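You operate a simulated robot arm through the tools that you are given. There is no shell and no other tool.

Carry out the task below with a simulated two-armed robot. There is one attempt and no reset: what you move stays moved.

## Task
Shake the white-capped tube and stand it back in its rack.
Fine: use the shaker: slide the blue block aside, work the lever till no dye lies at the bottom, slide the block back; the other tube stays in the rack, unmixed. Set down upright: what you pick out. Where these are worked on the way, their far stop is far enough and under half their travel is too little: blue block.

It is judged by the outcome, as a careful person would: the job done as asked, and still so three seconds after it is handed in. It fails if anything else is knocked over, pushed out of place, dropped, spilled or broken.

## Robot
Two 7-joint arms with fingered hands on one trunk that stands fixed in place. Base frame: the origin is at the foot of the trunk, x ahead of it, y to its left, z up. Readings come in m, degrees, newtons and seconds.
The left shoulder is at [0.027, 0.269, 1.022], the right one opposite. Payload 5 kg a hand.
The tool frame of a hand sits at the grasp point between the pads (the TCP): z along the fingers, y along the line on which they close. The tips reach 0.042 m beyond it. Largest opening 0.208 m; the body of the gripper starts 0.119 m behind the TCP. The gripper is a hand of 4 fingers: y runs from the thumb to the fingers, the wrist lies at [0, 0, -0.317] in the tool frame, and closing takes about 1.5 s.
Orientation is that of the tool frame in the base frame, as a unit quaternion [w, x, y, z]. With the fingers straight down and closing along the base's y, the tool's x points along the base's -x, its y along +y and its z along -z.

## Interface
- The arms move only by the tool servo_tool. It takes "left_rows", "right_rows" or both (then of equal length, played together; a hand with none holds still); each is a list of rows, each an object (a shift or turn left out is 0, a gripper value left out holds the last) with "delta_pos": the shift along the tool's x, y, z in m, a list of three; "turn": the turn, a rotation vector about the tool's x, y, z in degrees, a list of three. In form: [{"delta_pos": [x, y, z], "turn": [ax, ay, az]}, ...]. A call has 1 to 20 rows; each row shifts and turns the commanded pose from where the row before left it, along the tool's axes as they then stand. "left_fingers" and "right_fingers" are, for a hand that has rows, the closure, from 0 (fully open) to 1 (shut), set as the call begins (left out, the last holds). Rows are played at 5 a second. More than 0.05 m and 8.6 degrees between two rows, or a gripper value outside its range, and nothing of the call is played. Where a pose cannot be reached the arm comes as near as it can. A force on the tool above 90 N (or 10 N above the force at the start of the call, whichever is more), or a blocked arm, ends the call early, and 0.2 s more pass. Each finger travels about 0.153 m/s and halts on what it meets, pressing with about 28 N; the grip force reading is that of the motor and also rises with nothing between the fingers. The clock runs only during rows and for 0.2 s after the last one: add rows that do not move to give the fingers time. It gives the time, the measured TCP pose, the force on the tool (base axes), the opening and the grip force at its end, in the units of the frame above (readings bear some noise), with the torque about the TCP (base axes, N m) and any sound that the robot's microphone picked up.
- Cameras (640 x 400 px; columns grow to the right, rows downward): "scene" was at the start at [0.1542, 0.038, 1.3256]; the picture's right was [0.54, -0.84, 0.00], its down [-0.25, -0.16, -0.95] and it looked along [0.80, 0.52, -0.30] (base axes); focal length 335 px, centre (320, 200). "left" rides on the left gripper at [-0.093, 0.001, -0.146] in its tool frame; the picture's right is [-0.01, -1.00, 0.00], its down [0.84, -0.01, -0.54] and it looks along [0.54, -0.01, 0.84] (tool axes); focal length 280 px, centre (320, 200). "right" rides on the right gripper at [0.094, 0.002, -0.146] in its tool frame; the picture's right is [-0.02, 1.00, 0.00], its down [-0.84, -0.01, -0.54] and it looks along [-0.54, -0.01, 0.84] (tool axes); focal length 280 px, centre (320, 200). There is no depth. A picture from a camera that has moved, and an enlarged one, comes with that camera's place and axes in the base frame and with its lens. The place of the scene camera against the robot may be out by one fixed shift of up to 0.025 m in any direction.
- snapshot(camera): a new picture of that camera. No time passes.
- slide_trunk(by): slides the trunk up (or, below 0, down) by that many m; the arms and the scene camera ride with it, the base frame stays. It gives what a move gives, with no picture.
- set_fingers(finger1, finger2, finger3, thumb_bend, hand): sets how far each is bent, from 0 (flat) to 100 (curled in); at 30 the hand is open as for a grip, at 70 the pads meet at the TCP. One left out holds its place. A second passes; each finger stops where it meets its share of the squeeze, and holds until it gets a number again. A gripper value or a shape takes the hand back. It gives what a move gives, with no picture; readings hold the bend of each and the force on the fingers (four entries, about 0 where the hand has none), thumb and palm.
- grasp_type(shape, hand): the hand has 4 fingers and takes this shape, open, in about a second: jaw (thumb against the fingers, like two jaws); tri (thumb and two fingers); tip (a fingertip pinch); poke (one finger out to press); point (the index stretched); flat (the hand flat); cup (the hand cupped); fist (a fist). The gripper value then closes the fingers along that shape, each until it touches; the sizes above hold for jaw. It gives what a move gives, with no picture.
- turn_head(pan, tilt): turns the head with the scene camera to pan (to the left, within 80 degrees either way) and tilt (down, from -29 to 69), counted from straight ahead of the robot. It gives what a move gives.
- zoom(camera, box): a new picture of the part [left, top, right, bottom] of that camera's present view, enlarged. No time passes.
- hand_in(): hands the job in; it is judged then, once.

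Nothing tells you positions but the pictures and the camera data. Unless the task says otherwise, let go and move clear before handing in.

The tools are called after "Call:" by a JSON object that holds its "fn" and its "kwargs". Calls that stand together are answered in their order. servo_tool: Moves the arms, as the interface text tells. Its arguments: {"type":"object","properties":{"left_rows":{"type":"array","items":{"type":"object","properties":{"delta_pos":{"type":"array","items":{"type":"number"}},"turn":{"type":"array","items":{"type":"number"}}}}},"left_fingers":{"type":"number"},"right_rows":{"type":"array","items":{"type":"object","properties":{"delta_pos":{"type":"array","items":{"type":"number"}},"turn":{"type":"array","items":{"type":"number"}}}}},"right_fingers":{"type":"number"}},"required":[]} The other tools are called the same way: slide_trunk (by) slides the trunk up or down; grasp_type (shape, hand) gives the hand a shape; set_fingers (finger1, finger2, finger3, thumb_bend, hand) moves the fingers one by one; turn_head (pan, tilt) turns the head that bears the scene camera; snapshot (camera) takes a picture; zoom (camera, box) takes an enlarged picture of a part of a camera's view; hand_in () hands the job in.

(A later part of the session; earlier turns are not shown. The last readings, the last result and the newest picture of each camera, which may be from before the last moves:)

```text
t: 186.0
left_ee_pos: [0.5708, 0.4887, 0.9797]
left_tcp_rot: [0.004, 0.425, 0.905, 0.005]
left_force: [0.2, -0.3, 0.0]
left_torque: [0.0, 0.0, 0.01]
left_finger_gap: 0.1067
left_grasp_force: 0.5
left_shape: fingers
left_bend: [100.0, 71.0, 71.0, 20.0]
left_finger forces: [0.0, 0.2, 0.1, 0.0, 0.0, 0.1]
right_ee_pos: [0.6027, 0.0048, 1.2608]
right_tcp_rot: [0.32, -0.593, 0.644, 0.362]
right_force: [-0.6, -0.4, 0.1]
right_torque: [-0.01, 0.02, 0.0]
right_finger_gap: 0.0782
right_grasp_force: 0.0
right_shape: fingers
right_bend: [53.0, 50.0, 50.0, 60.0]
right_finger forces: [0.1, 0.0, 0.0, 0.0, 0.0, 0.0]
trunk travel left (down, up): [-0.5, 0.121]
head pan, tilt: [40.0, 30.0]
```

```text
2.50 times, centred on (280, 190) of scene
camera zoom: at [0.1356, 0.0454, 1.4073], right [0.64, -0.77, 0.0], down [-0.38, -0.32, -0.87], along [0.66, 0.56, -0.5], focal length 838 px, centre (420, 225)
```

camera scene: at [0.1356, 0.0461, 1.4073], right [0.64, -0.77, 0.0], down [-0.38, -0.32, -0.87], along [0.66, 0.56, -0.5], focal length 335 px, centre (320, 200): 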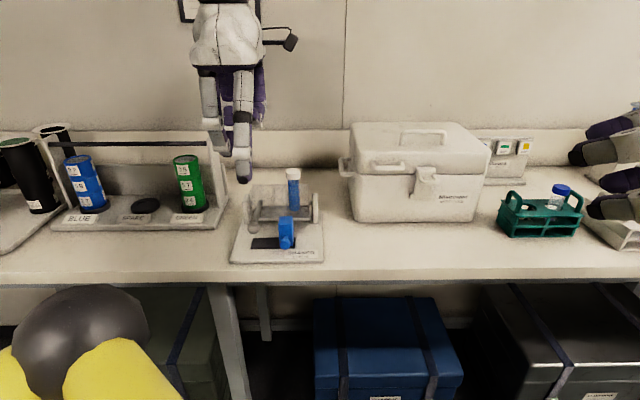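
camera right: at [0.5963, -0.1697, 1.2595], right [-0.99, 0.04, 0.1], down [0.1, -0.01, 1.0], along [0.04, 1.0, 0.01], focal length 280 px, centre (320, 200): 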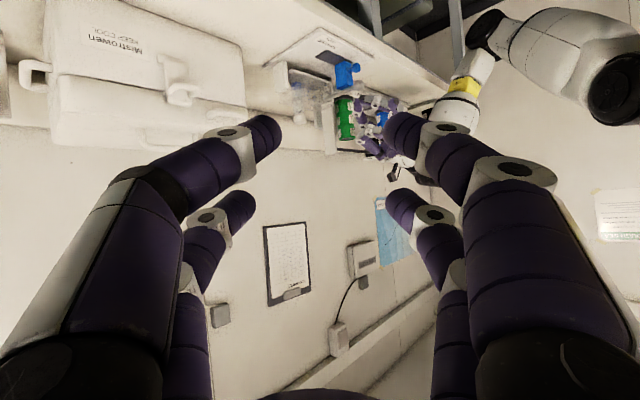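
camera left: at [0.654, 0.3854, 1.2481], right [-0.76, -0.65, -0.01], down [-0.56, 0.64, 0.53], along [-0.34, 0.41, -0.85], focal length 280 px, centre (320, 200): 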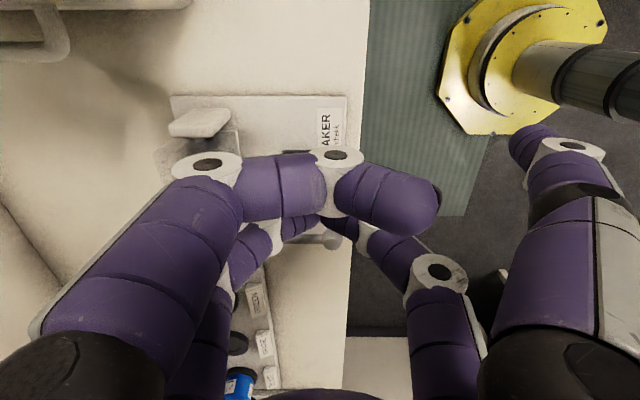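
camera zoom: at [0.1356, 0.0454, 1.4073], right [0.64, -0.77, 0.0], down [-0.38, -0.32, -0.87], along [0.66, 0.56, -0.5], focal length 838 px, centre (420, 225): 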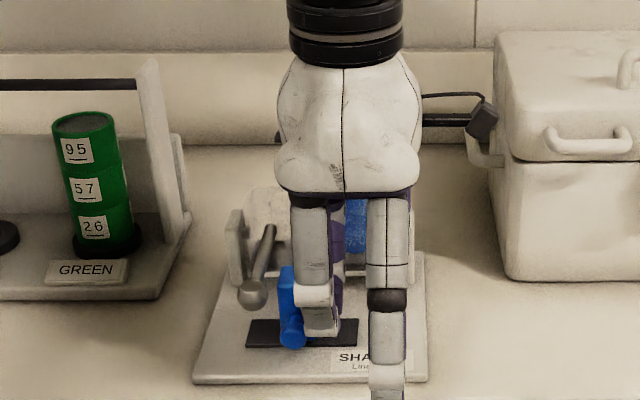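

Nearly there: about 3 cm to go, with the fingers passing beside and below the lever. Continuing in smaller steps.

Call:
{"fn": "servo_tool", "kwargs": {"left_rows": [{"delta_pos": [0.01, 0, 0]}, {"delta_pos": [0.008, 0, 0]}, {}]}}

Call:
{"fn": "zoom", "kwargs": {"camera": "scene", "box": [200, 110, 360, 270]}}

Call:
{"fn": "servo_tool", "kwargs": {"left_rows": [{"delta_pos": [0.006, 0, 0]}, {}]}}

Call:
{"fn": "zoom", "kwargs": {"camera": "scene", "box": [200, 110, 360, 270]}}

```text
t: 186.8
left_ee_pos: [0.5597, 0.5028, 0.9801]
left_tcp_rot: [0.004, 0.425, 0.905, 0.005]
left_force: [1.0, 0.5, 0.5]
left_torque: [0.02, 0.04, 0.0]
left_finger_gap: 0.1067
left_grasp_force: 0.5
left_shape: fingers
left_bend: [100.0, 71.0, 71.0, 20.0]
left_finger forces: [0.1, 0.6, 0.1, 0.1, 0.0, 0.0]
right_ee_pos: [0.6033, 0.0045, 1.261]
right_tcp_rot: [0.321, -0.592, 0.644, 0.362]
right_force: [-0.6, 0.5, 0.4]
right_torque: [0.02, -0.01, 0.01]
right_finger_gap: 0.0781
right_grasp_force: 0.0
right_shape: fingers
right_bend: [53.0, 50.0, 50.0, 60.0]
right_finger forces: [0.1, 0.1, 0.0, 0.0, 0.0, 0.0]
trunk travel left (down, up): [-0.5, 0.121]
head pan, tilt: [40.0, 30.0]
```

```text
2.50 times, centred on (280, 190) of scene
camera zoom: at [0.1356, 0.0454, 1.4073], right [0.64, -0.77, 0.0], down [-0.38, -0.32, -0.87], along [0.66, 0.56, -0.5], focal length 838 px, centre (420, 225)
```

zoom: 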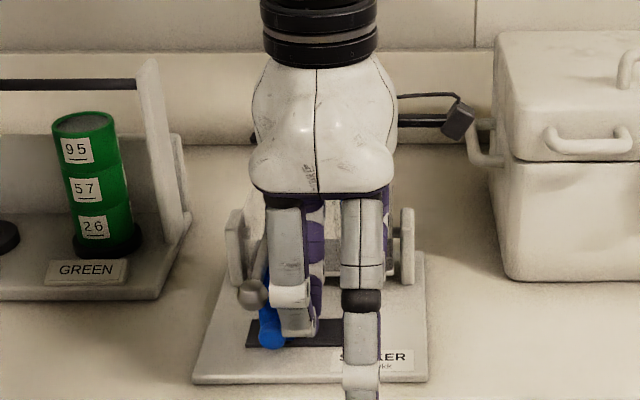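

```text
t: 187.4
left_ee_pos: [0.5561, 0.5073, 0.9803]
left_tcp_rot: [0.004, 0.424, 0.905, 0.005]
left_force: [0.0, 0.1, -0.4]
left_torque: [0.03, -0.02, 0.0]
left_finger_gap: 0.1064
left_grasp_force: 0.2
left_shape: fingers
left_bend: [100.0, 71.0, 71.0, 20.0]
left_finger forces: [0.0, 0.0, 0.0, 0.1, 0.0, 0.0]
right_ee_pos: [0.6048, 0.0032, 1.2614]
right_tcp_rot: [0.321, -0.592, 0.644, 0.362]
right_force: [0.2, 0.3, 0.3]
right_torque: [0.01, -0.02, 0.0]
right_finger_gap: 0.0779
right_grasp_force: 0.2
right_shape: fingers
right_bend: [53.0, 50.0, 50.0, 60.0]
right_finger forces: [0.0, 0.0, 0.1, 0.0, 0.0, 0.0]
trunk travel left (down, up): [-0.5, 0.121]
head pan, tilt: [40.0, 30.0]
```

```text
2.50 times, centred on (280, 190) of scene
camera zoom: at [0.1356, 0.0453, 1.4073], right [0.64, -0.77, 0.0], down [-0.38, -0.32, -0.87], along [0.66, 0.56, -0.5], focal length 838 px, centre (420, 225)
```

zoom: 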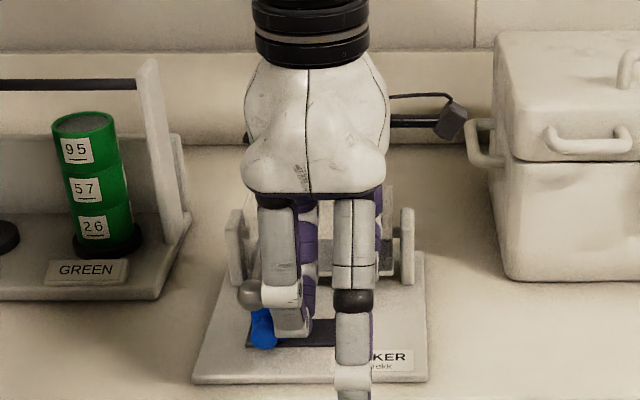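

Call:
{"fn": "servo_tool", "kwargs": {"left_rows": [{"delta_pos": [0.004, 0, 0]}, {}]}}

Call:
{"fn": "servo_tool", "kwargs": {"left_rows": [{"delta_pos": [0.003, 0, 0]}, {}]}}

Call:
{"fn": "zoom", "kwargs": {"camera": "scene", "box": [200, 170, 300, 260]}}

```text
t: 188.0
left_ee_pos: [0.5535, 0.5101, 0.9794]
left_tcp_rot: [0.005, 0.425, 0.905, 0.005]
left_force: [0.7, -1.1, -0.6]
left_torque: [-0.03, -0.01, 0.02]
left_finger_gap: 0.1065
left_grasp_force: 0.0
left_shape: fingers
left_bend: [100.0, 71.0, 71.0, 20.0]
left_finger forces: [0.0, 0.0, 0.0, 0.0, 0.0, 0.1]
right_ee_pos: [0.6039, 0.0042, 1.2619]
right_tcp_rot: [0.321, -0.593, 0.644, 0.362]
right_force: [-0.2, -0.1, -0.5]
right_torque: [0.03, -0.04, -0.01]
right_finger_gap: 0.0781
right_grasp_force: 0.1
right_shape: fingers
right_bend: [53.0, 50.0, 50.0, 60.0]
right_finger forces: [0.0, 0.0, 0.0, 0.0, 0.0, 0.1]
trunk travel left (down, up): [-0.5, 0.121]
head pan, tilt: [40.0, 30.0]
```

```text
t: 188.6
left_ee_pos: [0.5517, 0.5126, 0.9782]
left_tcp_rot: [0.006, 0.425, 0.905, 0.004]
left_force: [-1.0, -1.3, 0.0]
left_torque: [0.03, -0.03, -0.05]
left_finger_gap: 0.1064
left_grasp_force: 0.8
left_shape: fingers
left_bend: [100.0, 71.0, 71.0, 20.0]
left_finger forces: [0.0, 1.1, 0.1, 0.0, 0.1, 0.0]
right_ee_pos: [0.605, 0.0042, 1.2602]
right_tcp_rot: [0.321, -0.593, 0.644, 0.363]
right_force: [0.5, 0.0, -0.1]
right_torque: [0.02, -0.02, -0.01]
right_finger_gap: 0.0781
right_grasp_force: 0.0
right_shape: fingers
right_bend: [53.0, 50.0, 50.0, 60.0]
right_finger forces: [0.0, 0.0, 0.0, 0.1, 0.0, 0.0]
trunk travel left (down, up): [-0.5, 0.121]
head pan, tilt: [40.0, 30.0]
```

```text
4.44 times, centred on (250, 215) of scene
camera zoom: at [0.1356, 0.0454, 1.4073], right [0.64, -0.77, 0.0], down [-0.38, -0.32, -0.87], along [0.66, 0.56, -0.5], focal length 1490 px, centre (631, 133)
```

zoom: 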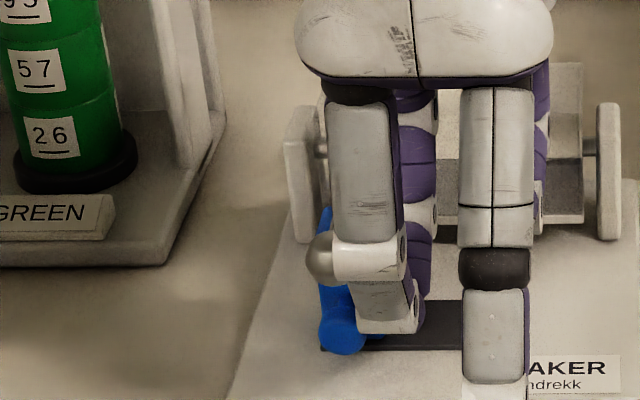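

Call:
{"fn": "servo_tool", "kwargs": {"left_rows": [{"delta_pos": [0.003, 0, 0]}, {}]}}

Call:
{"fn": "zoom", "kwargs": {"camera": "scene", "box": [200, 170, 300, 260]}}

```text
t: 189.2
left_ee_pos: [0.5512, 0.5155, 0.9789]
left_tcp_rot: [0.005, 0.426, 0.905, 0.005]
left_force: [7.2, -8.8, -1.2]
left_torque: [-0.15, -0.06, -0.41]
left_finger_gap: 0.1067
left_grasp_force: 7.0
left_shape: fingers
left_bend: [100.0, 71.0, 71.0, 20.0]
left_finger forces: [0.0, 13.8, 0.1, 0.1, 0.0, 0.0]
right_ee_pos: [0.6046, 0.0024, 1.2608]
right_tcp_rot: [0.321, -0.592, 0.645, 0.362]
right_force: [0.3, -0.7, 0.0]
right_torque: [-0.01, -0.01, 0.0]
right_finger_gap: 0.0781
right_grasp_force: 0.0
right_shape: fingers
right_bend: [53.0, 50.0, 50.0, 60.0]
right_finger forces: [0.0, 0.0, 0.0, 0.0, 0.1, 0.0]
trunk travel left (down, up): [-0.5, 0.121]
head pan, tilt: [40.0, 30.0]
```

```text
4.44 times, centred on (250, 215) of scene
camera zoom: at [0.1361, 0.0449, 1.4073], right [0.64, -0.77, 0.0], down [-0.38, -0.32, -0.87], along [0.66, 0.56, -0.5], focal length 1490 px, centre (631, 133)
```

zoom: 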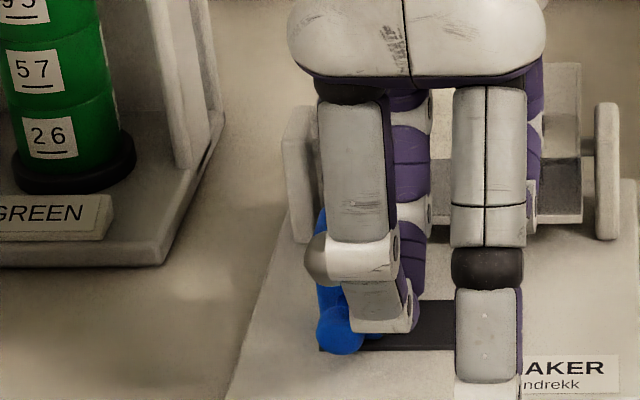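

The block is home against its stop. Backing away to the right and up, then turning the hand to the earlier pick attitude.

Call:
{"fn": "servo_tool", "kwargs": {"left_rows": [{"delta_pos": [-0.015, 0, 0]}, {"delta_pos": [-0.005, 0, -0.02]}, {"delta_pos": [0, 0, -0.045]}, {"delta_pos": [0, 0, -0.045]}, {"delta_pos": [0, 0, -0.045]}, {"delta_pos": [0, 0, -0.045]}, {"turn": [0, 0, -7.7]}, {"turn": [0, 0, -7.7]}, {"turn": [0, 0, -7.7]}, {"turn": [0, -7.78, 0]}, {"turn": [0, -7.78, 0]}, {"turn": [0, -7.78, 0]}, {"turn": [0, -7.78, 0]}, {"turn": [0, -7.78, 0]}, {"turn": [0, -7.78, 0]}, {"turn": [0, -7.78, 0]}, {"turn": [0, -7.78, 0]}, {"turn": [0, -7.78, 0]}, {}]}}

Call:
{"fn": "set_fingers", "kwargs": {"hand": "left", "finger1": 30, "thumb_bend": 30, "finger2": 57, "finger3": 56}}

Call:
{"fn": "snapshot", "kwargs": {"camera": "scene"}}

Call:
{"fn": "zoom", "kwargs": {"camera": "scene", "box": [215, 150, 345, 270]}}

```text
t: 193.2
left_ee_pos: [0.5611, 0.4984, 1.1781]
left_tcp_rot: [0.563, 0.194, 0.793, -0.132]
left_force: [1.3, 0.4, 0.1]
left_torque: [0.0, -0.01, -0.01]
left_finger_gap: 0.1069
left_grasp_force: 0.1
left_shape: fingers
left_bend: [100.0, 71.0, 71.0, 20.0]
left_finger forces: [0.0, 0.0, 0.1, 0.1, 0.0, 0.0]
right_ee_pos: [0.606, 0.0044, 1.259]
right_tcp_rot: [0.321, -0.592, 0.645, 0.362]
right_force: [0.6, -0.3, -1.2]
right_torque: [0.07, 0.06, 0.1]
right_finger_gap: 0.0783
right_grasp_force: 0.1
right_shape: fingers
right_bend: [53.0, 50.0, 50.0, 60.0]
right_finger forces: [0.0, 0.1, 0.0, 0.1, 0.0, 0.1]
trunk travel left (down, up): [-0.5, 0.121]
head pan, tilt: [40.0, 30.0]
```

```text
t: 194.2
left_ee_pos: [0.5603, 0.4994, 1.1791]
left_tcp_rot: [0.561, 0.196, 0.793, -0.133]
left_force: [-0.1, 0.2, 0.2]
left_torque: [-0.06, 0.0, -0.09]
left_finger_gap: 0.2184
left_grasp_force: 0.0
left_shape: fingers
left_bend: [30.0, 56.0, 56.0, 30.0]
left_finger forces: [0.0, 0.0, 0.0, 0.0, 0.0, 0.1]
right_ee_pos: [0.605, 0.0045, 1.2613]
right_tcp_rot: [0.321, -0.592, 0.644, 0.362]
right_force: [-0.1, 0.5, -0.5]
right_torque: [0.0, 0.03, 0.05]
right_finger_gap: 0.0782
right_grasp_force: 0.1
right_shape: fingers
right_bend: [53.0, 50.0, 50.0, 60.0]
right_finger forces: [0.0, 0.0, 0.1, 0.0, 0.1, 0.0]
trunk travel left (down, up): [-0.5, 0.121]
head pan, tilt: [40.0, 30.0]
```

```text
taken
camera scene: at [0.1359, 0.0456, 1.4072], right [0.64, -0.77, 0.0], down [-0.38, -0.32, -0.87], along [0.66, 0.56, -0.5], focal length 335 px, centre (320, 200)
```

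scene: 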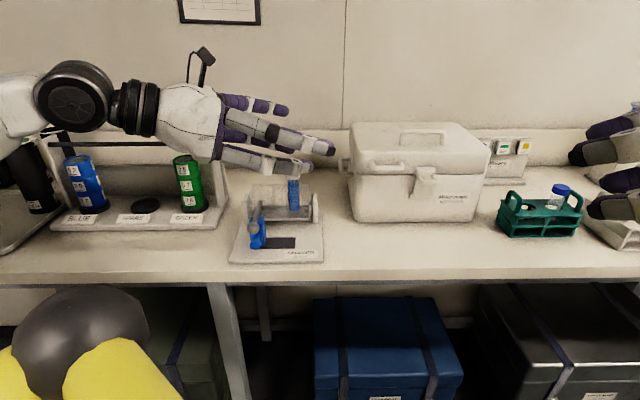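

```text
3.33 times, centred on (280, 210) of scene
camera zoom: at [0.1359, 0.0456, 1.4072], right [0.64, -0.77, 0.0], down [-0.38, -0.32, -0.87], along [0.66, 0.56, -0.5], focal length 1117 px, centre (453, 167)
```

zoom: 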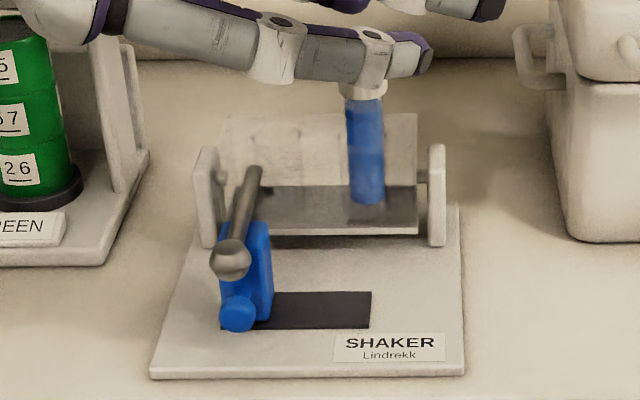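

The block is back under the lever. Now moving behind the tube's grip position for the approach.

Call:
{"fn": "servo_tool", "kwargs": {"left_rows": [{"delta_pos": [0.01, 0.0302, -0.0245]}, {"delta_pos": [0.01, 0.0302, -0.0245]}, {"delta_pos": [0.01, 0.0302, -0.0245]}, {"delta_pos": [0.01, 0.0302, -0.0245]}, {}]}}

Call:
{"fn": "snapshot", "kwargs": {"camera": "left"}}

Call:
{"fn": "zoom", "kwargs": {"camera": "left", "box": [250, 120, 390, 260]}}

```text
t: 195.4
left_ee_pos: [0.5186, 0.6565, 1.1756]
left_tcp_rot: [0.563, 0.194, 0.793, -0.131]
left_force: [0.7, -0.3, -0.3]
left_torque: [-0.02, 0.04, -0.01]
left_finger_gap: 0.2187
left_grasp_force: 0.1
left_shape: fingers
left_bend: [30.0, 56.0, 56.0, 30.0]
left_finger forces: [0.0, 0.1, 0.0, 0.0, 0.0, 0.0]
right_ee_pos: [0.6034, 0.0041, 1.2609]
right_tcp_rot: [0.322, -0.591, 0.645, 0.362]
right_force: [-1.0, -0.4, 0.8]
right_torque: [0.06, 0.05, 0.0]
right_finger_gap: 0.0782
right_grasp_force: 0.1
right_shape: fingers
right_bend: [53.0, 50.0, 50.0, 60.0]
right_finger forces: [0.0, 0.1, 0.1, 0.1, 0.0, 0.0]
trunk travel left (down, up): [-0.5, 0.121]
head pan, tilt: [40.0, 30.0]
```

```text
taken
camera left: at [0.424, 0.706, 1.3117], right [-0.45, -0.89, 0.0], down [-0.7, 0.35, -0.61], along [0.55, -0.28, -0.79], focal length 280 px, centre (320, 200)
```

left: 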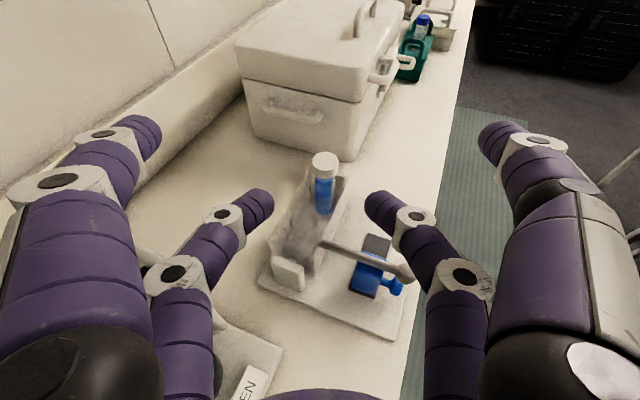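

```text
2.86 times, centred on (320, 190) of left
camera zoom: at [0.424, 0.706, 1.3117], right [-0.45, -0.89, 0.0], down [-0.7, 0.35, -0.61], along [0.55, -0.28, -0.79], focal length 801 px, centre (320, 229)
```

zoom: 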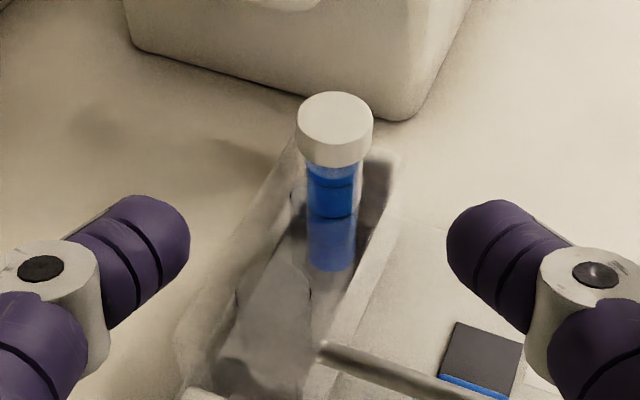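

The tube's axis is at about (0.6626, 0.574). I'll come in above it, check, then lower the open pair around the cap.

Call:
{"fn": "servo_tool", "kwargs": {"left_rows": [{"delta_pos": [0.0009, -0.0021, 0.0384]}, {"delta_pos": [0.0009, -0.0021, 0.0384]}, {"delta_pos": [0.0009, -0.0021, 0.0384]}, {"delta_pos": [0.0009, -0.0021, 0.0384]}, {}]}}

Call:
{"fn": "snapshot", "kwargs": {"camera": "left"}}

Call:
{"fn": "zoom", "kwargs": {"camera": "scene", "box": [230, 130, 340, 230]}}

```text
t: 196.6
left_ee_pos: [0.6429, 0.5835, 1.1194]
left_tcp_rot: [0.563, 0.194, 0.793, -0.131]
left_force: [-0.6, 0.1, -0.6]
left_torque: [0.03, 0.04, 0.0]
left_finger_gap: 0.2185
left_grasp_force: 0.0
left_shape: fingers
left_bend: [30.0, 56.0, 56.0, 30.0]
left_finger forces: [0.0, 0.0, 0.0, 0.0, 0.1, 0.0]
right_ee_pos: [0.6036, 0.004, 1.2614]
right_tcp_rot: [0.321, -0.593, 0.644, 0.361]
right_force: [-0.4, 0.2, 1.0]
right_torque: [-0.07, -0.06, -0.01]
right_finger_gap: 0.0785
right_grasp_force: 0.0
right_shape: fingers
right_bend: [53.0, 50.0, 50.0, 60.0]
right_finger forces: [0.0, 0.0, 0.1, 0.1, 0.0, 0.1]
trunk travel left (down, up): [-0.5, 0.121]
head pan, tilt: [40.0, 30.0]
```

```text
taken
camera left: at [0.5473, 0.632, 1.2565], right [-0.45, -0.89, 0.0], down [-0.7, 0.35, -0.62], along [0.55, -0.28, -0.79], focal length 280 px, centre (320, 200)
```

left: 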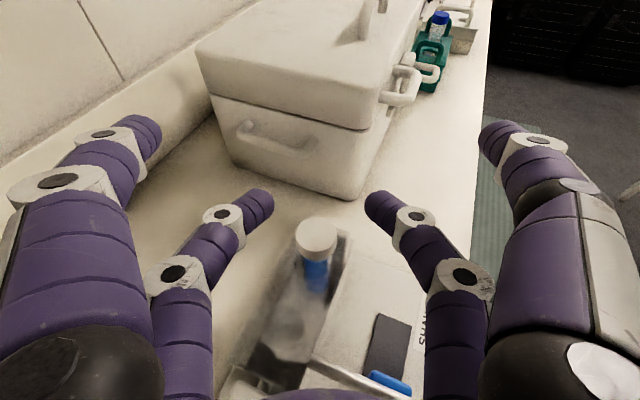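

```text
4.00 times, centred on (285, 180) of scene
camera zoom: at [0.1352, 0.0455, 1.4074], right [0.64, -0.77, 0.0], down [-0.38, -0.32, -0.87], along [0.66, 0.56, -0.5], focal length 1341 px, centre (460, 280)
```

zoom: 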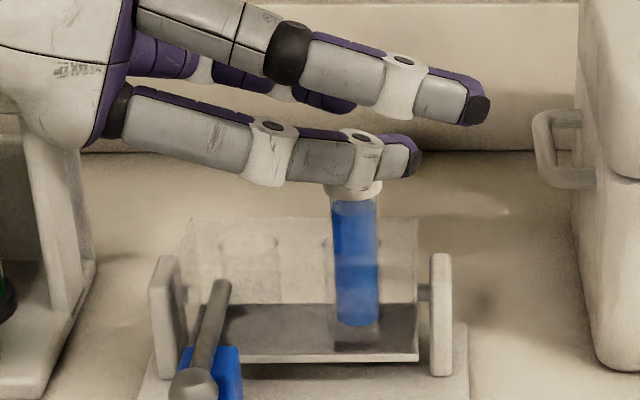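

Centred. Lowering around the cap.

Call:
{"fn": "servo_tool", "kwargs": {"left_rows": [{"delta_pos": [0.0148, 0.0005, 0.0054]}, {"delta_pos": [0.0148, 0.0005, 0.0054]}, {"delta_pos": [0.0148, 0, 0.0054]}, {}]}}

Call:
{"fn": "zoom", "kwargs": {"camera": "left", "box": [230, 140, 430, 400]}}

Call:
{"fn": "zoom", "kwargs": {"camera": "scene", "box": [230, 130, 340, 230]}}

```text
t: 197.6
left_ee_pos: [0.646, 0.5816, 1.0728]
left_tcp_rot: [0.562, 0.195, 0.793, -0.131]
left_force: [0.2, -0.2, 0.1]
left_torque: [0.01, 0.0, -0.02]
left_finger_gap: 0.2186
left_grasp_force: 0.0
left_shape: fingers
left_bend: [30.0, 56.0, 56.0, 30.0]
left_finger forces: [0.0, 0.0, 0.0, 0.1, 0.0, 0.0]
right_ee_pos: [0.6046, 0.0049, 1.2615]
right_tcp_rot: [0.321, -0.593, 0.644, 0.363]
right_force: [0.0, 0.3, 0.4]
right_torque: [-0.02, -0.03, -0.02]
right_finger_gap: 0.0782
right_grasp_force: 0.0
right_shape: fingers
right_bend: [53.0, 50.0, 50.0, 60.0]
right_finger forces: [0.0, 0.0, 0.0, 0.0, 0.0, 0.1]
trunk travel left (down, up): [-0.5, 0.121]
head pan, tilt: [40.0, 30.0]
```

```text
1.54 times, centred on (330, 270) of left
camera zoom: at [0.55, 0.6321, 1.2105], right [-0.45, -0.89, 0.0], down [-0.7, 0.35, -0.62], along [0.55, -0.28, -0.79], focal length 431 px, centre (305, 92)
```

zoom: 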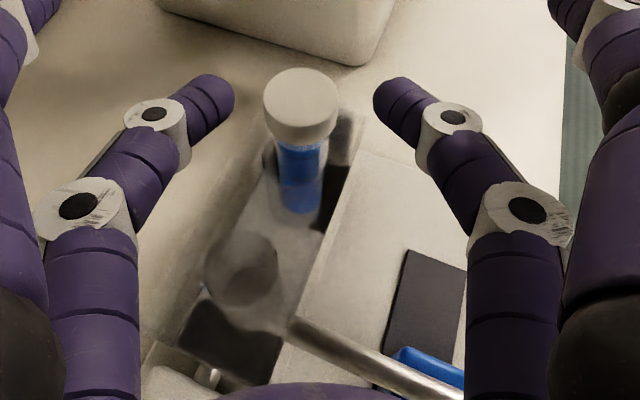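

```text
4.00 times, centred on (285, 180) of scene
camera zoom: at [0.1354, 0.0453, 1.4074], right [0.64, -0.77, 0.0], down [-0.38, -0.32, -0.87], along [0.66, 0.56, -0.5], focal length 1341 px, centre (460, 280)
```

zoom: 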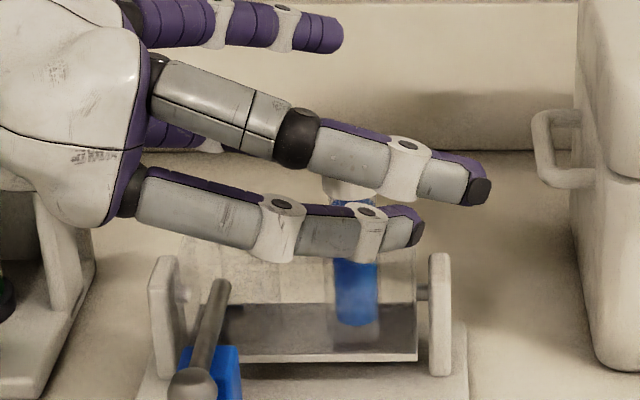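

Call:
{"fn": "servo_tool", "kwargs": {"left_rows": [{"delta_pos": [0.0095, 0, 0.0025]}, {"delta_pos": [0.0055, 0, 0.002]}, {}]}}

Call:
{"fn": "set_fingers", "kwargs": {"hand": "left", "finger2": 76, "finger3": 76}}

Call:
{"fn": "zoom", "kwargs": {"camera": "left", "box": [230, 140, 430, 400]}}

Call:
{"fn": "zoom", "kwargs": {"camera": "scene", "box": [230, 130, 340, 230]}}

```text
t: 198.4
left_ee_pos: [0.6461, 0.5828, 1.0576]
left_tcp_rot: [0.562, 0.195, 0.793, -0.132]
left_force: [0.3, -0.9, 0.4]
left_torque: [0.02, 0.01, 0.01]
left_finger_gap: 0.2185
left_grasp_force: 0.1
left_shape: fingers
left_bend: [30.0, 56.0, 56.0, 30.0]
left_finger forces: [0.0, 0.0, 0.1, 0.0, 0.0, 0.1]
right_ee_pos: [0.6033, 0.0044, 1.2617]
right_tcp_rot: [0.321, -0.593, 0.643, 0.363]
right_force: [-0.6, 0.2, 0.2]
right_torque: [0.01, -0.03, 0.01]
right_finger_gap: 0.0781
right_grasp_force: 0.1
right_shape: fingers
right_bend: [53.0, 50.0, 50.0, 60.0]
right_finger forces: [0.0, 0.1, 0.0, 0.0, 0.0, 0.0]
trunk travel left (down, up): [-0.5, 0.121]
head pan, tilt: [40.0, 30.0]
```

```text
t: 199.4
left_ee_pos: [0.646, 0.5838, 1.0579]
left_tcp_rot: [0.562, 0.195, 0.793, -0.132]
left_force: [0.4, 0.1, 0.5]
left_torque: [0.01, 0.0, -0.02]
left_finger_gap: 0.2187
left_grasp_force: 9.8
left_shape: fingers
left_bend: [30.0, 66.0, 66.0, 30.0]
left_finger forces: [0.0, 9.7, 9.4, 0.0, 0.0, 0.0]
right_ee_pos: [0.6027, 0.0045, 1.2613]
right_tcp_rot: [0.32, -0.593, 0.644, 0.362]
right_force: [-1.3, 0.6, 1.3]
right_torque: [0.02, -0.03, -0.01]
right_finger_gap: 0.0782
right_grasp_force: 0.0
right_shape: fingers
right_bend: [53.0, 50.0, 50.0, 60.0]
right_finger forces: [0.0, 0.1, 0.0, 0.0, 0.1, 0.1]
trunk travel left (down, up): [-0.5, 0.121]
head pan, tilt: [40.0, 30.0]
```

```text
1.54 times, centred on (330, 270) of left
camera zoom: at [0.5501, 0.6331, 1.1941], right [-0.45, -0.89, 0.0], down [-0.7, 0.35, -0.61], along [0.55, -0.28, -0.79], focal length 431 px, centre (305, 92)
```

zoom: 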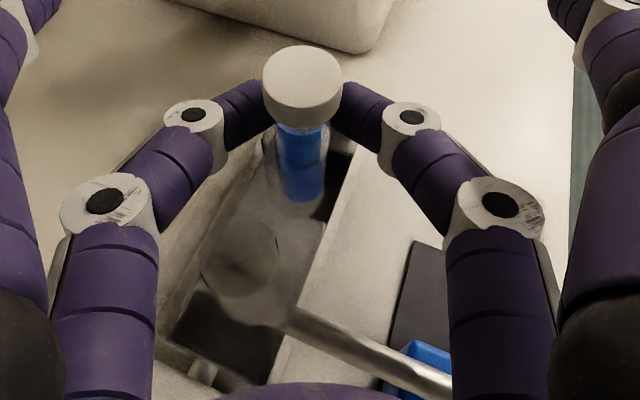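

```text
4.00 times, centred on (285, 180) of scene
camera zoom: at [0.1356, 0.0454, 1.4073], right [0.64, -0.77, 0.0], down [-0.38, -0.32, -0.87], along [0.66, 0.56, -0.5], focal length 1341 px, centre (460, 280)
```

zoom: 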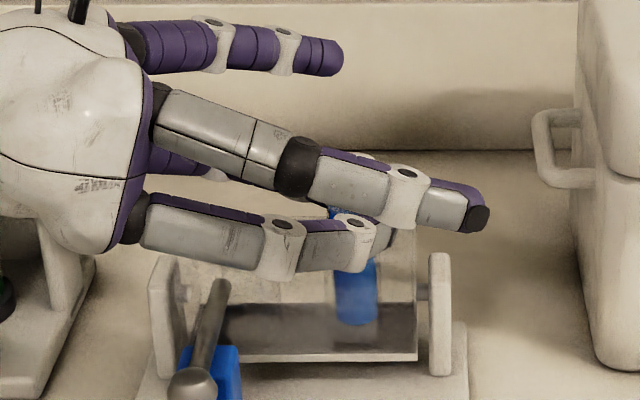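

Gripped at 9–10 N. Lifting straight up out of the well.

Call:
{"fn": "servo_tool", "kwargs": {"left_rows": [{"delta_pos": [-0.0141, 0, -0.0051]}, {"delta_pos": [-0.0141, 0, -0.0051]}, {}]}}

Call:
{"fn": "zoom", "kwargs": {"camera": "left", "box": [230, 140, 430, 400]}}

Call:
{"fn": "zoom", "kwargs": {"camera": "scene", "box": [230, 130, 340, 230]}}

```text
t: 200.2
left_ee_pos: [0.6451, 0.583, 1.0878]
left_tcp_rot: [0.562, 0.195, 0.793, -0.132]
left_force: [-0.2, -0.7, -0.5]
left_torque: [0.01, 0.01, -0.01]
left_finger_gap: 0.2185
left_grasp_force: 9.8
left_shape: fingers
left_bend: [30.0, 66.0, 66.0, 30.0]
left_finger forces: [0.1, 10.0, 9.2, 0.0, 0.1, 0.1]
right_ee_pos: [0.605, 0.0043, 1.2618]
right_tcp_rot: [0.32, -0.593, 0.644, 0.362]
right_force: [-0.9, 0.8, 0.3]
right_torque: [-0.03, -0.01, -0.01]
right_finger_gap: 0.0782
right_grasp_force: 0.0
right_shape: fingers
right_bend: [53.0, 50.0, 50.0, 60.0]
right_finger forces: [0.0, 0.0, 0.0, 0.1, 0.0, 0.0]
trunk travel left (down, up): [-0.5, 0.121]
head pan, tilt: [40.0, 30.0]
```

```text
1.54 times, centred on (330, 270) of left
camera zoom: at [0.5499, 0.6326, 1.2244], right [-0.45, -0.89, 0.0], down [-0.7, 0.35, -0.61], along [0.55, -0.28, -0.79], focal length 431 px, centre (305, 92)
```

zoom: 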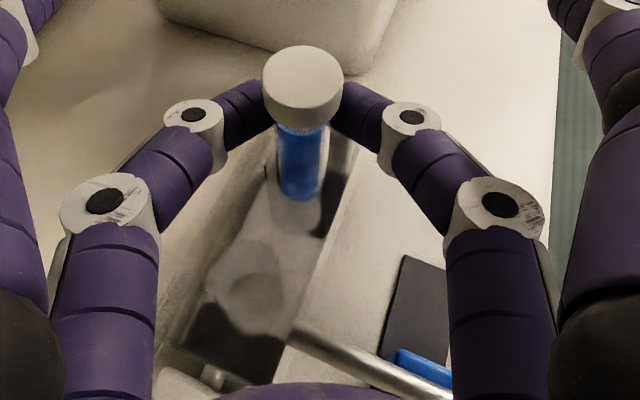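

```text
4.00 times, centred on (285, 180) of scene
camera zoom: at [0.1357, 0.0455, 1.4073], right [0.64, -0.77, 0.0], down [-0.38, -0.32, -0.87], along [0.66, 0.56, -0.5], focal length 1341 px, centre (460, 280)
```

zoom: 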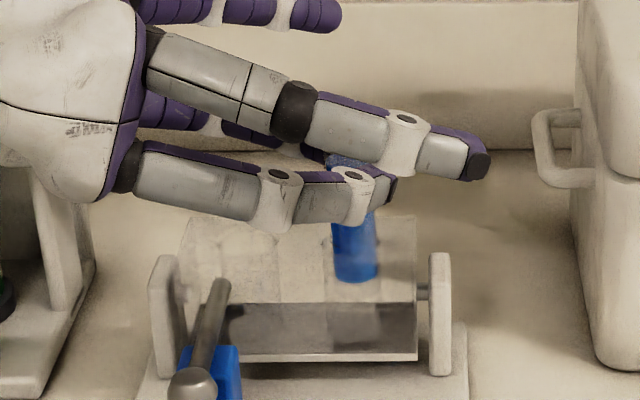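

The tube is coming out cleanly. Up to transfer height, then back to the handover attitude.

Call:
{"fn": "servo_tool", "kwargs": {"left_rows": [{"delta_pos": [-0.0164, 0, -0.006]}, {"delta_pos": [-0.0164, 0, -0.006]}, {"delta_pos": [-0.0164, 0, -0.006]}, {"delta_pos": [-0.0164, 0, -0.006]}, {"delta_pos": [-0.0164, 0, -0.006]}, {"delta_pos": [-0.0164, 0, -0.006]}, {"delta_pos": [-0.0164, 0, -0.006]}, {"delta_pos": [-0.0164, 0, -0.006]}, {"delta_pos": [-0.0164, 0, -0.006]}, {"delta_pos": [-0.0164, 0, -0.006]}, {"delta_pos": [0.001, -0.0388, -0.0047]}, {"delta_pos": [0.001, -0.0388, -0.0047]}, {}]}}

Call:
{"fn": "snapshot", "kwargs": {"camera": "scene"}}

Call:
{"fn": "zoom", "kwargs": {"camera": "left", "box": [240, 120, 400, 290]}}

```text
t: 203.0
left_ee_pos: [0.5996, 0.5166, 1.2623]
left_tcp_rot: [0.563, 0.194, 0.793, -0.131]
left_force: [-0.3, 0.0, -1.1]
left_torque: [0.0, 0.02, -0.06]
left_finger_gap: 0.2187
left_grasp_force: 9.8
left_shape: fingers
left_bend: [30.0, 66.0, 66.0, 30.0]
left_finger forces: [0.0, 9.8, 9.4, 0.1, 0.1, 0.1]
right_ee_pos: [0.6044, 0.0041, 1.2605]
right_tcp_rot: [0.321, -0.593, 0.644, 0.362]
right_force: [1.3, 0.4, -0.8]
right_torque: [-0.02, 0.01, 0.03]
right_finger_gap: 0.0784
right_grasp_force: 0.0
right_shape: fingers
right_bend: [53.0, 50.0, 50.0, 60.0]
right_finger forces: [0.0, 0.0, 0.0, 0.0, 0.0, 0.0]
trunk travel left (down, up): [-0.5, 0.121]
head pan, tilt: [40.0, 30.0]
```

```text
taken
camera scene: at [0.1357, 0.0456, 1.4072], right [0.64, -0.77, 0.0], down [-0.38, -0.32, -0.87], along [0.66, 0.56, -0.5], focal length 335 px, centre (320, 200)
```

scene: 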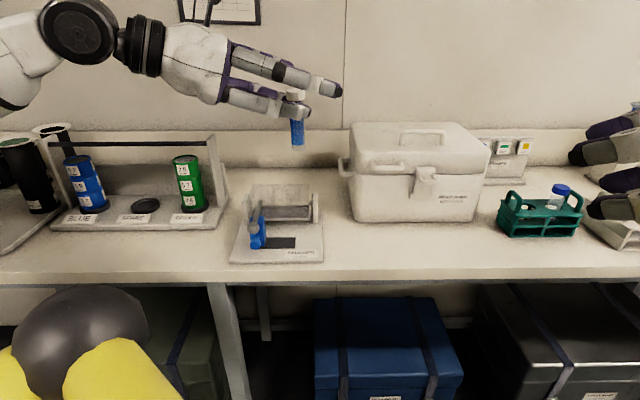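

```text
2.35 times, centred on (320, 205) of left
camera zoom: at [0.5036, 0.5669, 1.3982], right [-0.45, -0.89, 0.0], down [-0.7, 0.35, -0.61], along [0.55, -0.28, -0.79], focal length 660 px, centre (320, 188)
```

zoom: 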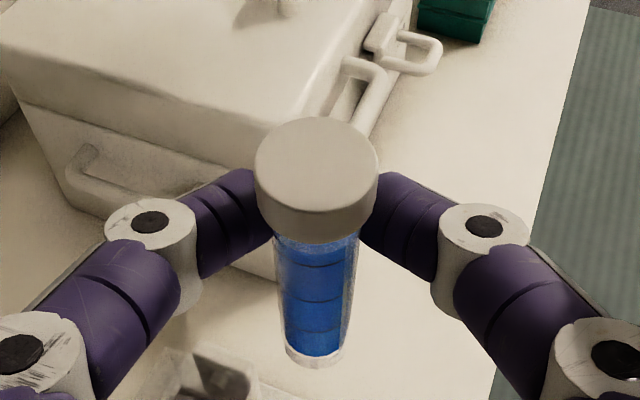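

The tube is evenly blue and held just under the cap. Turning to the handover attitude, and levelling the right hand meanwhile.

Call:
{"fn": "servo_tool", "kwargs": {"left_rows": [{"turn": [7.18, 0, 2.6]}, {"turn": [7.18, 0, 2.6]}, {"turn": [7.18, 0, 2.6]}, {"turn": [7.18, 0, 2.6]}, {"turn": [7.18, 0, 2.6]}, {"turn": [7.18, 0, 2.6]}, {"turn": [7.18, 0, 2.6]}, {"turn": [7.18, 0, 2.6]}, {}], "right_rows": [{"turn": [2.68, 0, -4.1]}, {}, {}, {}, {}, {}, {}, {}, {}]}}

Call:
{"fn": "servo_tool", "kwargs": {"left_rows": [{"delta_pos": [-0.0026, -0.0022, 0.0355]}, {"delta_pos": [-0.0026, -0.0022, 0.0355]}, {"delta_pos": [-0.0026, -0.0022, 0.0355]}, {"delta_pos": [-0.0026, -0.0022, 0.0355]}, {"delta_pos": [-0.0026, -0.0022, 0.0355]}, {}]}}

Call:
{"fn": "snapshot", "kwargs": {"camera": "left"}}

Call:
{"fn": "snapshot", "kwargs": {"camera": "right"}}

```text
t: 205.0
left_ee_pos: [0.5975, 0.5186, 1.2636]
left_tcp_rot: [0.414, 0.573, 0.587, -0.394]
left_force: [-0.9, 0.3, 0.0]
left_torque: [0.05, -0.02, 0.01]
left_finger_gap: 0.2184
left_grasp_force: 8.8
left_shape: fingers
left_bend: [30.0, 66.0, 66.0, 30.0]
left_finger forces: [0.0, 9.4, 9.2, 0.0, 0.0, 0.0]
right_ee_pos: [0.6043, 0.0049, 1.2611]
right_tcp_rot: [0.348, -0.607, 0.63, 0.335]
right_force: [-0.6, 0.2, 0.5]
right_torque: [-0.06, 0.0, -0.02]
right_finger_gap: 0.0782
right_grasp_force: 0.0
right_shape: fingers
right_bend: [53.0, 50.0, 50.0, 60.0]
right_finger forces: [0.0, 0.1, 0.1, 0.1, 0.0, 0.1]
trunk travel left (down, up): [-0.5, 0.121]
head pan, tilt: [40.0, 30.0]
```

```text
t: 206.4
left_ee_pos: [0.5909, 0.345, 1.2131]
left_tcp_rot: [0.414, 0.573, 0.586, -0.395]
left_force: [0.6, -0.6, -1.6]
left_torque: [0.04, -0.01, 0.04]
left_finger_gap: 0.2184
left_grasp_force: 9.3
left_shape: fingers
left_bend: [30.0, 66.0, 66.0, 30.0]
left_finger forces: [0.0, 9.3, 9.2, 0.0, 0.0, 0.0]
right_ee_pos: [0.6038, 0.0056, 1.2611]
right_tcp_rot: [0.348, -0.608, 0.63, 0.336]
right_force: [-0.2, -0.3, 0.4]
right_torque: [-0.01, 0.0, -0.05]
right_finger_gap: 0.0783
right_grasp_force: 0.0
right_shape: fingers
right_bend: [53.0, 50.0, 50.0, 60.0]
right_finger forces: [0.0, 0.0, 0.0, 0.0, 0.0, 0.1]
trunk travel left (down, up): [-0.5, 0.121]
head pan, tilt: [40.0, 30.0]
```

```text
taken
camera left: at [0.5873, 0.4514, 1.3516], right [-1.0, -0.04, 0.0], down [-0.03, 0.8, -0.6], along [0.02, -0.6, -0.8], focal length 280 px, centre (320, 200)
```

left: 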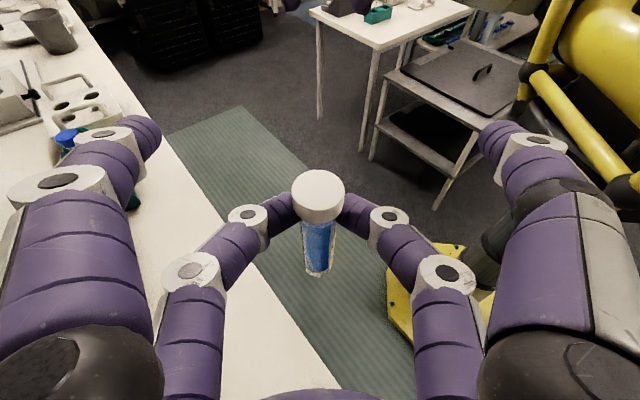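

```text
taken
camera right: at [0.5961, -0.1692, 1.2593], right [-1.0, 0.04, 0.01], down [0.01, -0.01, 1.0], along [0.04, 1.0, 0.01], focal length 280 px, centre (320, 200)
```

right: 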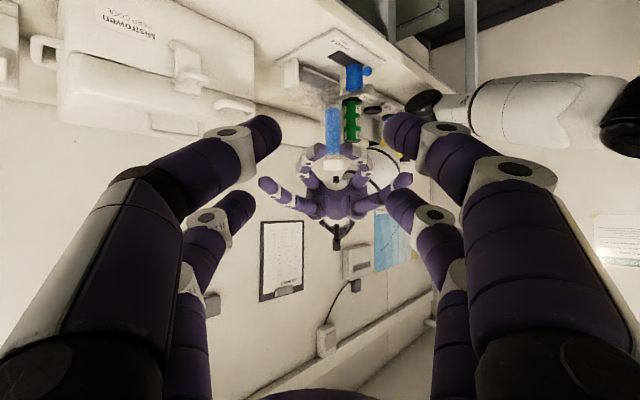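

Left hand is in place with the tube upright. Bringing the right hand in from the right with its lower pair open symmetrically.

Call:
{"fn": "set_fingers", "kwargs": {"hand": "right", "finger1": 57, "thumb_bend": 57, "finger2": 48, "finger3": 48}}

Call:
{"fn": "servo_tool", "kwargs": {"right_rows": [{"delta_pos": [-0.0169, 0.0036, 0.0352]}, {"delta_pos": [-0.0169, 0.0036, 0.0352]}, {"delta_pos": [-0.0169, 0.0036, 0.0352]}, {"delta_pos": [-0.0169, 0.0036, 0.0352]}, {"delta_pos": [-0.0169, 0.0036, 0.0352]}, {}]}}

Call:
{"fn": "snapshot", "kwargs": {"camera": "right"}}

Call:
{"fn": "snapshot", "kwargs": {"camera": "left"}}

```text
t: 207.4
left_ee_pos: [0.5926, 0.3444, 1.2134]
left_tcp_rot: [0.415, 0.572, 0.587, -0.394]
left_force: [0.0, -0.9, 0.2]
left_torque: [-0.02, 0.0, 0.0]
left_finger_gap: 0.2182
left_grasp_force: 9.1
left_shape: fingers
left_bend: [30.0, 66.0, 66.0, 30.0]
left_finger forces: [0.0, 9.4, 9.1, 0.0, 0.0, 0.1]
right_ee_pos: [0.6046, 0.0056, 1.2605]
right_tcp_rot: [0.348, -0.607, 0.631, 0.336]
right_force: [-0.6, -0.8, 0.2]
right_torque: [0.01, 0.03, -0.03]
right_finger_gap: 0.0814
right_grasp_force: 0.0
right_shape: fingers
right_bend: [56.0, 48.0, 48.0, 56.0]
right_finger forces: [0.1, 0.0, 0.0, 0.1, 0.0, 0.0]
trunk travel left (down, up): [-0.5, 0.121]
head pan, tilt: [40.0, 30.0]
```

```text
t: 208.8
left_ee_pos: [0.5912, 0.3448, 1.2141]
left_tcp_rot: [0.414, 0.573, 0.586, -0.395]
left_force: [0.6, 0.2, -0.6]
left_torque: [0.05, 0.02, -0.01]
left_finger_gap: 0.2186
left_grasp_force: 9.4
left_shape: fingers
left_bend: [30.0, 66.0, 66.0, 30.0]
left_finger forces: [0.0, 9.5, 9.2, 0.0, 0.0, 0.0]
right_ee_pos: [0.5937, 0.1988, 1.2356]
right_tcp_rot: [0.348, -0.607, 0.631, 0.335]
right_force: [0.3, -0.9, 0.3]
right_torque: [0.01, 0.03, 0.0]
right_finger_gap: 0.0816
right_grasp_force: 0.0
right_shape: fingers
right_bend: [56.0, 48.0, 48.0, 56.0]
right_finger forces: [0.2, 0.0, 0.0, 0.0, 0.0, 0.0]
trunk travel left (down, up): [-0.5, 0.121]
head pan, tilt: [40.0, 30.0]
```

```text
taken
camera right: at [0.5859, 0.0251, 1.234], right [-1.0, 0.05, 0.01], down [0.01, -0.01, 1.0], along [0.05, 1.0, 0.01], focal length 280 px, centre (320, 200)
```

right: 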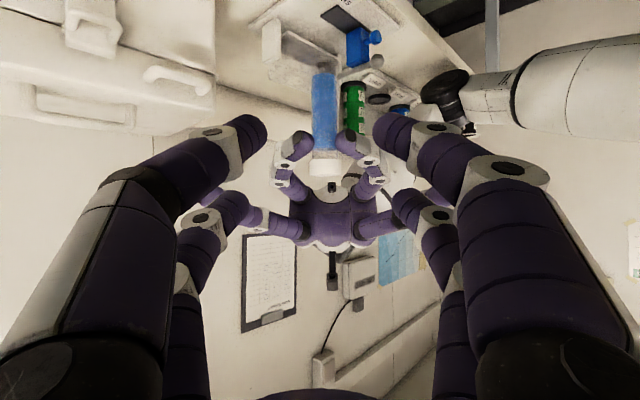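

```text
taken
camera left: at [0.5881, 0.4506, 1.3516], right [-1.0, -0.03, 0.0], down [-0.03, 0.8, -0.6], along [0.02, -0.6, -0.8], focal length 280 px, centre (320, 200)
```

left: 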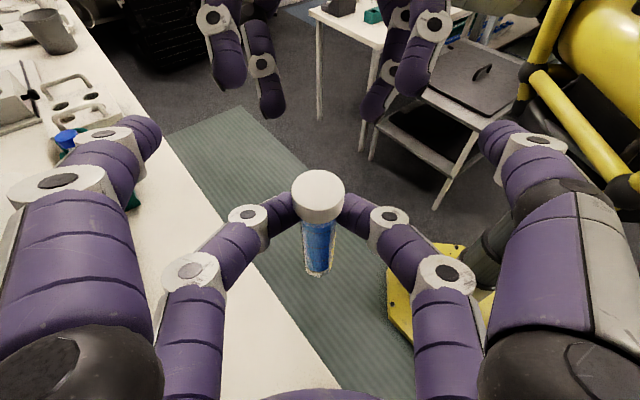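

Call:
{"fn": "servo_tool", "kwargs": {"right_rows": [{"delta_pos": [-0.0163, 0.001, 0.0222]}, {"delta_pos": [-0.0163, 0.001, 0.0222]}, {"delta_pos": [-0.0163, 0.001, 0.0222]}, {}]}}

Call:
{"fn": "zoom", "kwargs": {"camera": "right", "box": [170, 20, 470, 240]}}

Call:
{"fn": "snapshot", "kwargs": {"camera": "left"}}

```text
t: 209.8
left_ee_pos: [0.5916, 0.345, 1.2148]
left_tcp_rot: [0.414, 0.574, 0.586, -0.395]
left_force: [-0.2, -1.1, 0.0]
left_torque: [0.02, 0.02, -0.01]
left_finger_gap: 0.2186
left_grasp_force: 9.4
left_shape: fingers
left_bend: [30.0, 66.0, 66.0, 30.0]
left_finger forces: [0.0, 9.3, 9.0, 0.0, 0.1, 0.0]
right_ee_pos: [0.595, 0.283, 1.245]
right_tcp_rot: [0.348, -0.606, 0.631, 0.336]
right_force: [-0.5, 0.5, -0.4]
right_torque: [0.02, 0.0, 0.05]
right_finger_gap: 0.0815
right_grasp_force: 0.0
right_shape: fingers
right_bend: [56.0, 48.0, 48.0, 56.0]
right_finger forces: [0.1, 0.0, 0.0, 0.1, 0.1, 0.0]
trunk travel left (down, up): [-0.5, 0.121]
head pan, tilt: [40.0, 30.0]
```

```text
1.82 times, centred on (320, 130) of right
camera zoom: at [0.5859, 0.1086, 1.2425], right [-1.0, 0.05, 0.01], down [0.01, -0.01, 1.0], along [0.05, 1.0, 0.01], focal length 510 px, centre (320, 327)
```

zoom: 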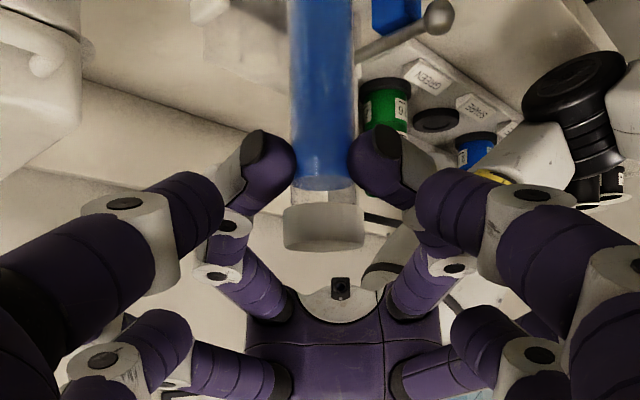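

```text
taken
camera left: at [0.5881, 0.4507, 1.3515], right [-1.0, -0.03, 0.0], down [-0.03, 0.8, -0.6], along [0.02, -0.6, -0.8], focal length 280 px, centre (320, 200)
```

left: 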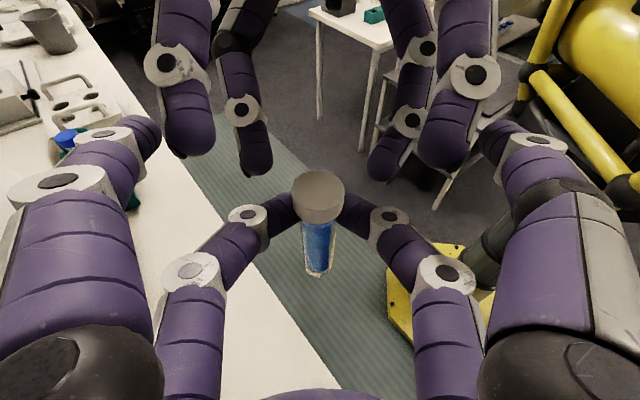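

The left fingertips are right under the cap, so I'll bring the right pair in slightly higher (about 4 mm) before closing.

Call:
{"fn": "servo_tool", "kwargs": {"right_rows": [{"delta_pos": [-0.009, 0.0012, -0.0055]}, {"delta_pos": [-0.0062, 0.0006, 0.0112]}, {"delta_pos": [-0.0062, 0.0006, 0.0112]}, {}]}}

Call:
{"fn": "zoom", "kwargs": {"camera": "right", "box": [170, 20, 470, 240]}}

Call:
{"fn": "zoom", "kwargs": {"camera": "left", "box": [200, 80, 440, 290]}}

```text
t: 210.8
left_ee_pos: [0.5922, 0.3463, 1.214]
left_tcp_rot: [0.414, 0.573, 0.586, -0.395]
left_force: [-1.2, 0.3, 0.2]
left_torque: [0.02, -0.03, -0.01]
left_finger_gap: 0.2185
left_grasp_force: 9.8
left_shape: fingers
left_bend: [30.0, 66.0, 66.0, 30.0]
left_finger forces: [0.0, 9.4, 9.0, 0.0, 0.1, 0.0]
right_ee_pos: [0.591, 0.3068, 1.2528]
right_tcp_rot: [0.347, -0.607, 0.631, 0.335]
right_force: [0.5, 0.8, -0.7]
right_torque: [0.04, -0.01, 0.0]
right_finger_gap: 0.0814
right_grasp_force: 0.1
right_shape: fingers
right_bend: [56.0, 48.0, 48.0, 56.0]
right_finger forces: [0.0, 0.1, 0.1, 0.0, 0.0, 0.0]
trunk travel left (down, up): [-0.5, 0.121]
head pan, tilt: [40.0, 30.0]
```

```text
1.82 times, centred on (320, 130) of right
camera zoom: at [0.5843, 0.1341, 1.2518], right [-1.0, 0.04, 0.01], down [0.01, -0.01, 1.0], along [0.04, 1.0, 0.01], focal length 510 px, centre (320, 327)
```

zoom: 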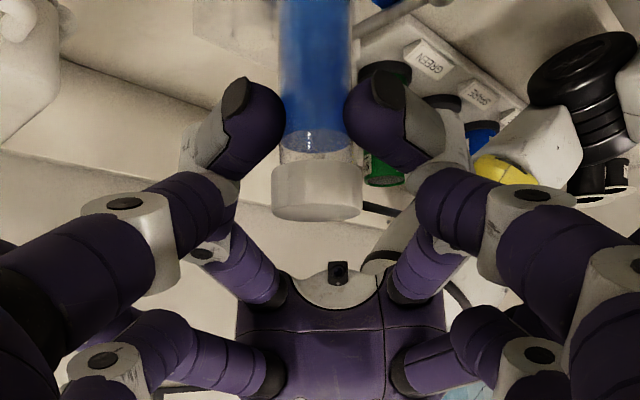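

```text
1.90 times, centred on (320, 185) of left
camera zoom: at [0.5878, 0.4512, 1.3515], right [-1.0, -0.04, 0.0], down [-0.03, 0.8, -0.6], along [0.02, -0.6, -0.8], focal length 534 px, centre (320, 229)
```

zoom: 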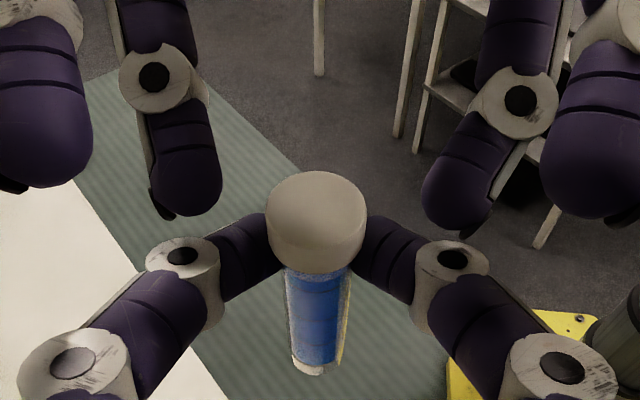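

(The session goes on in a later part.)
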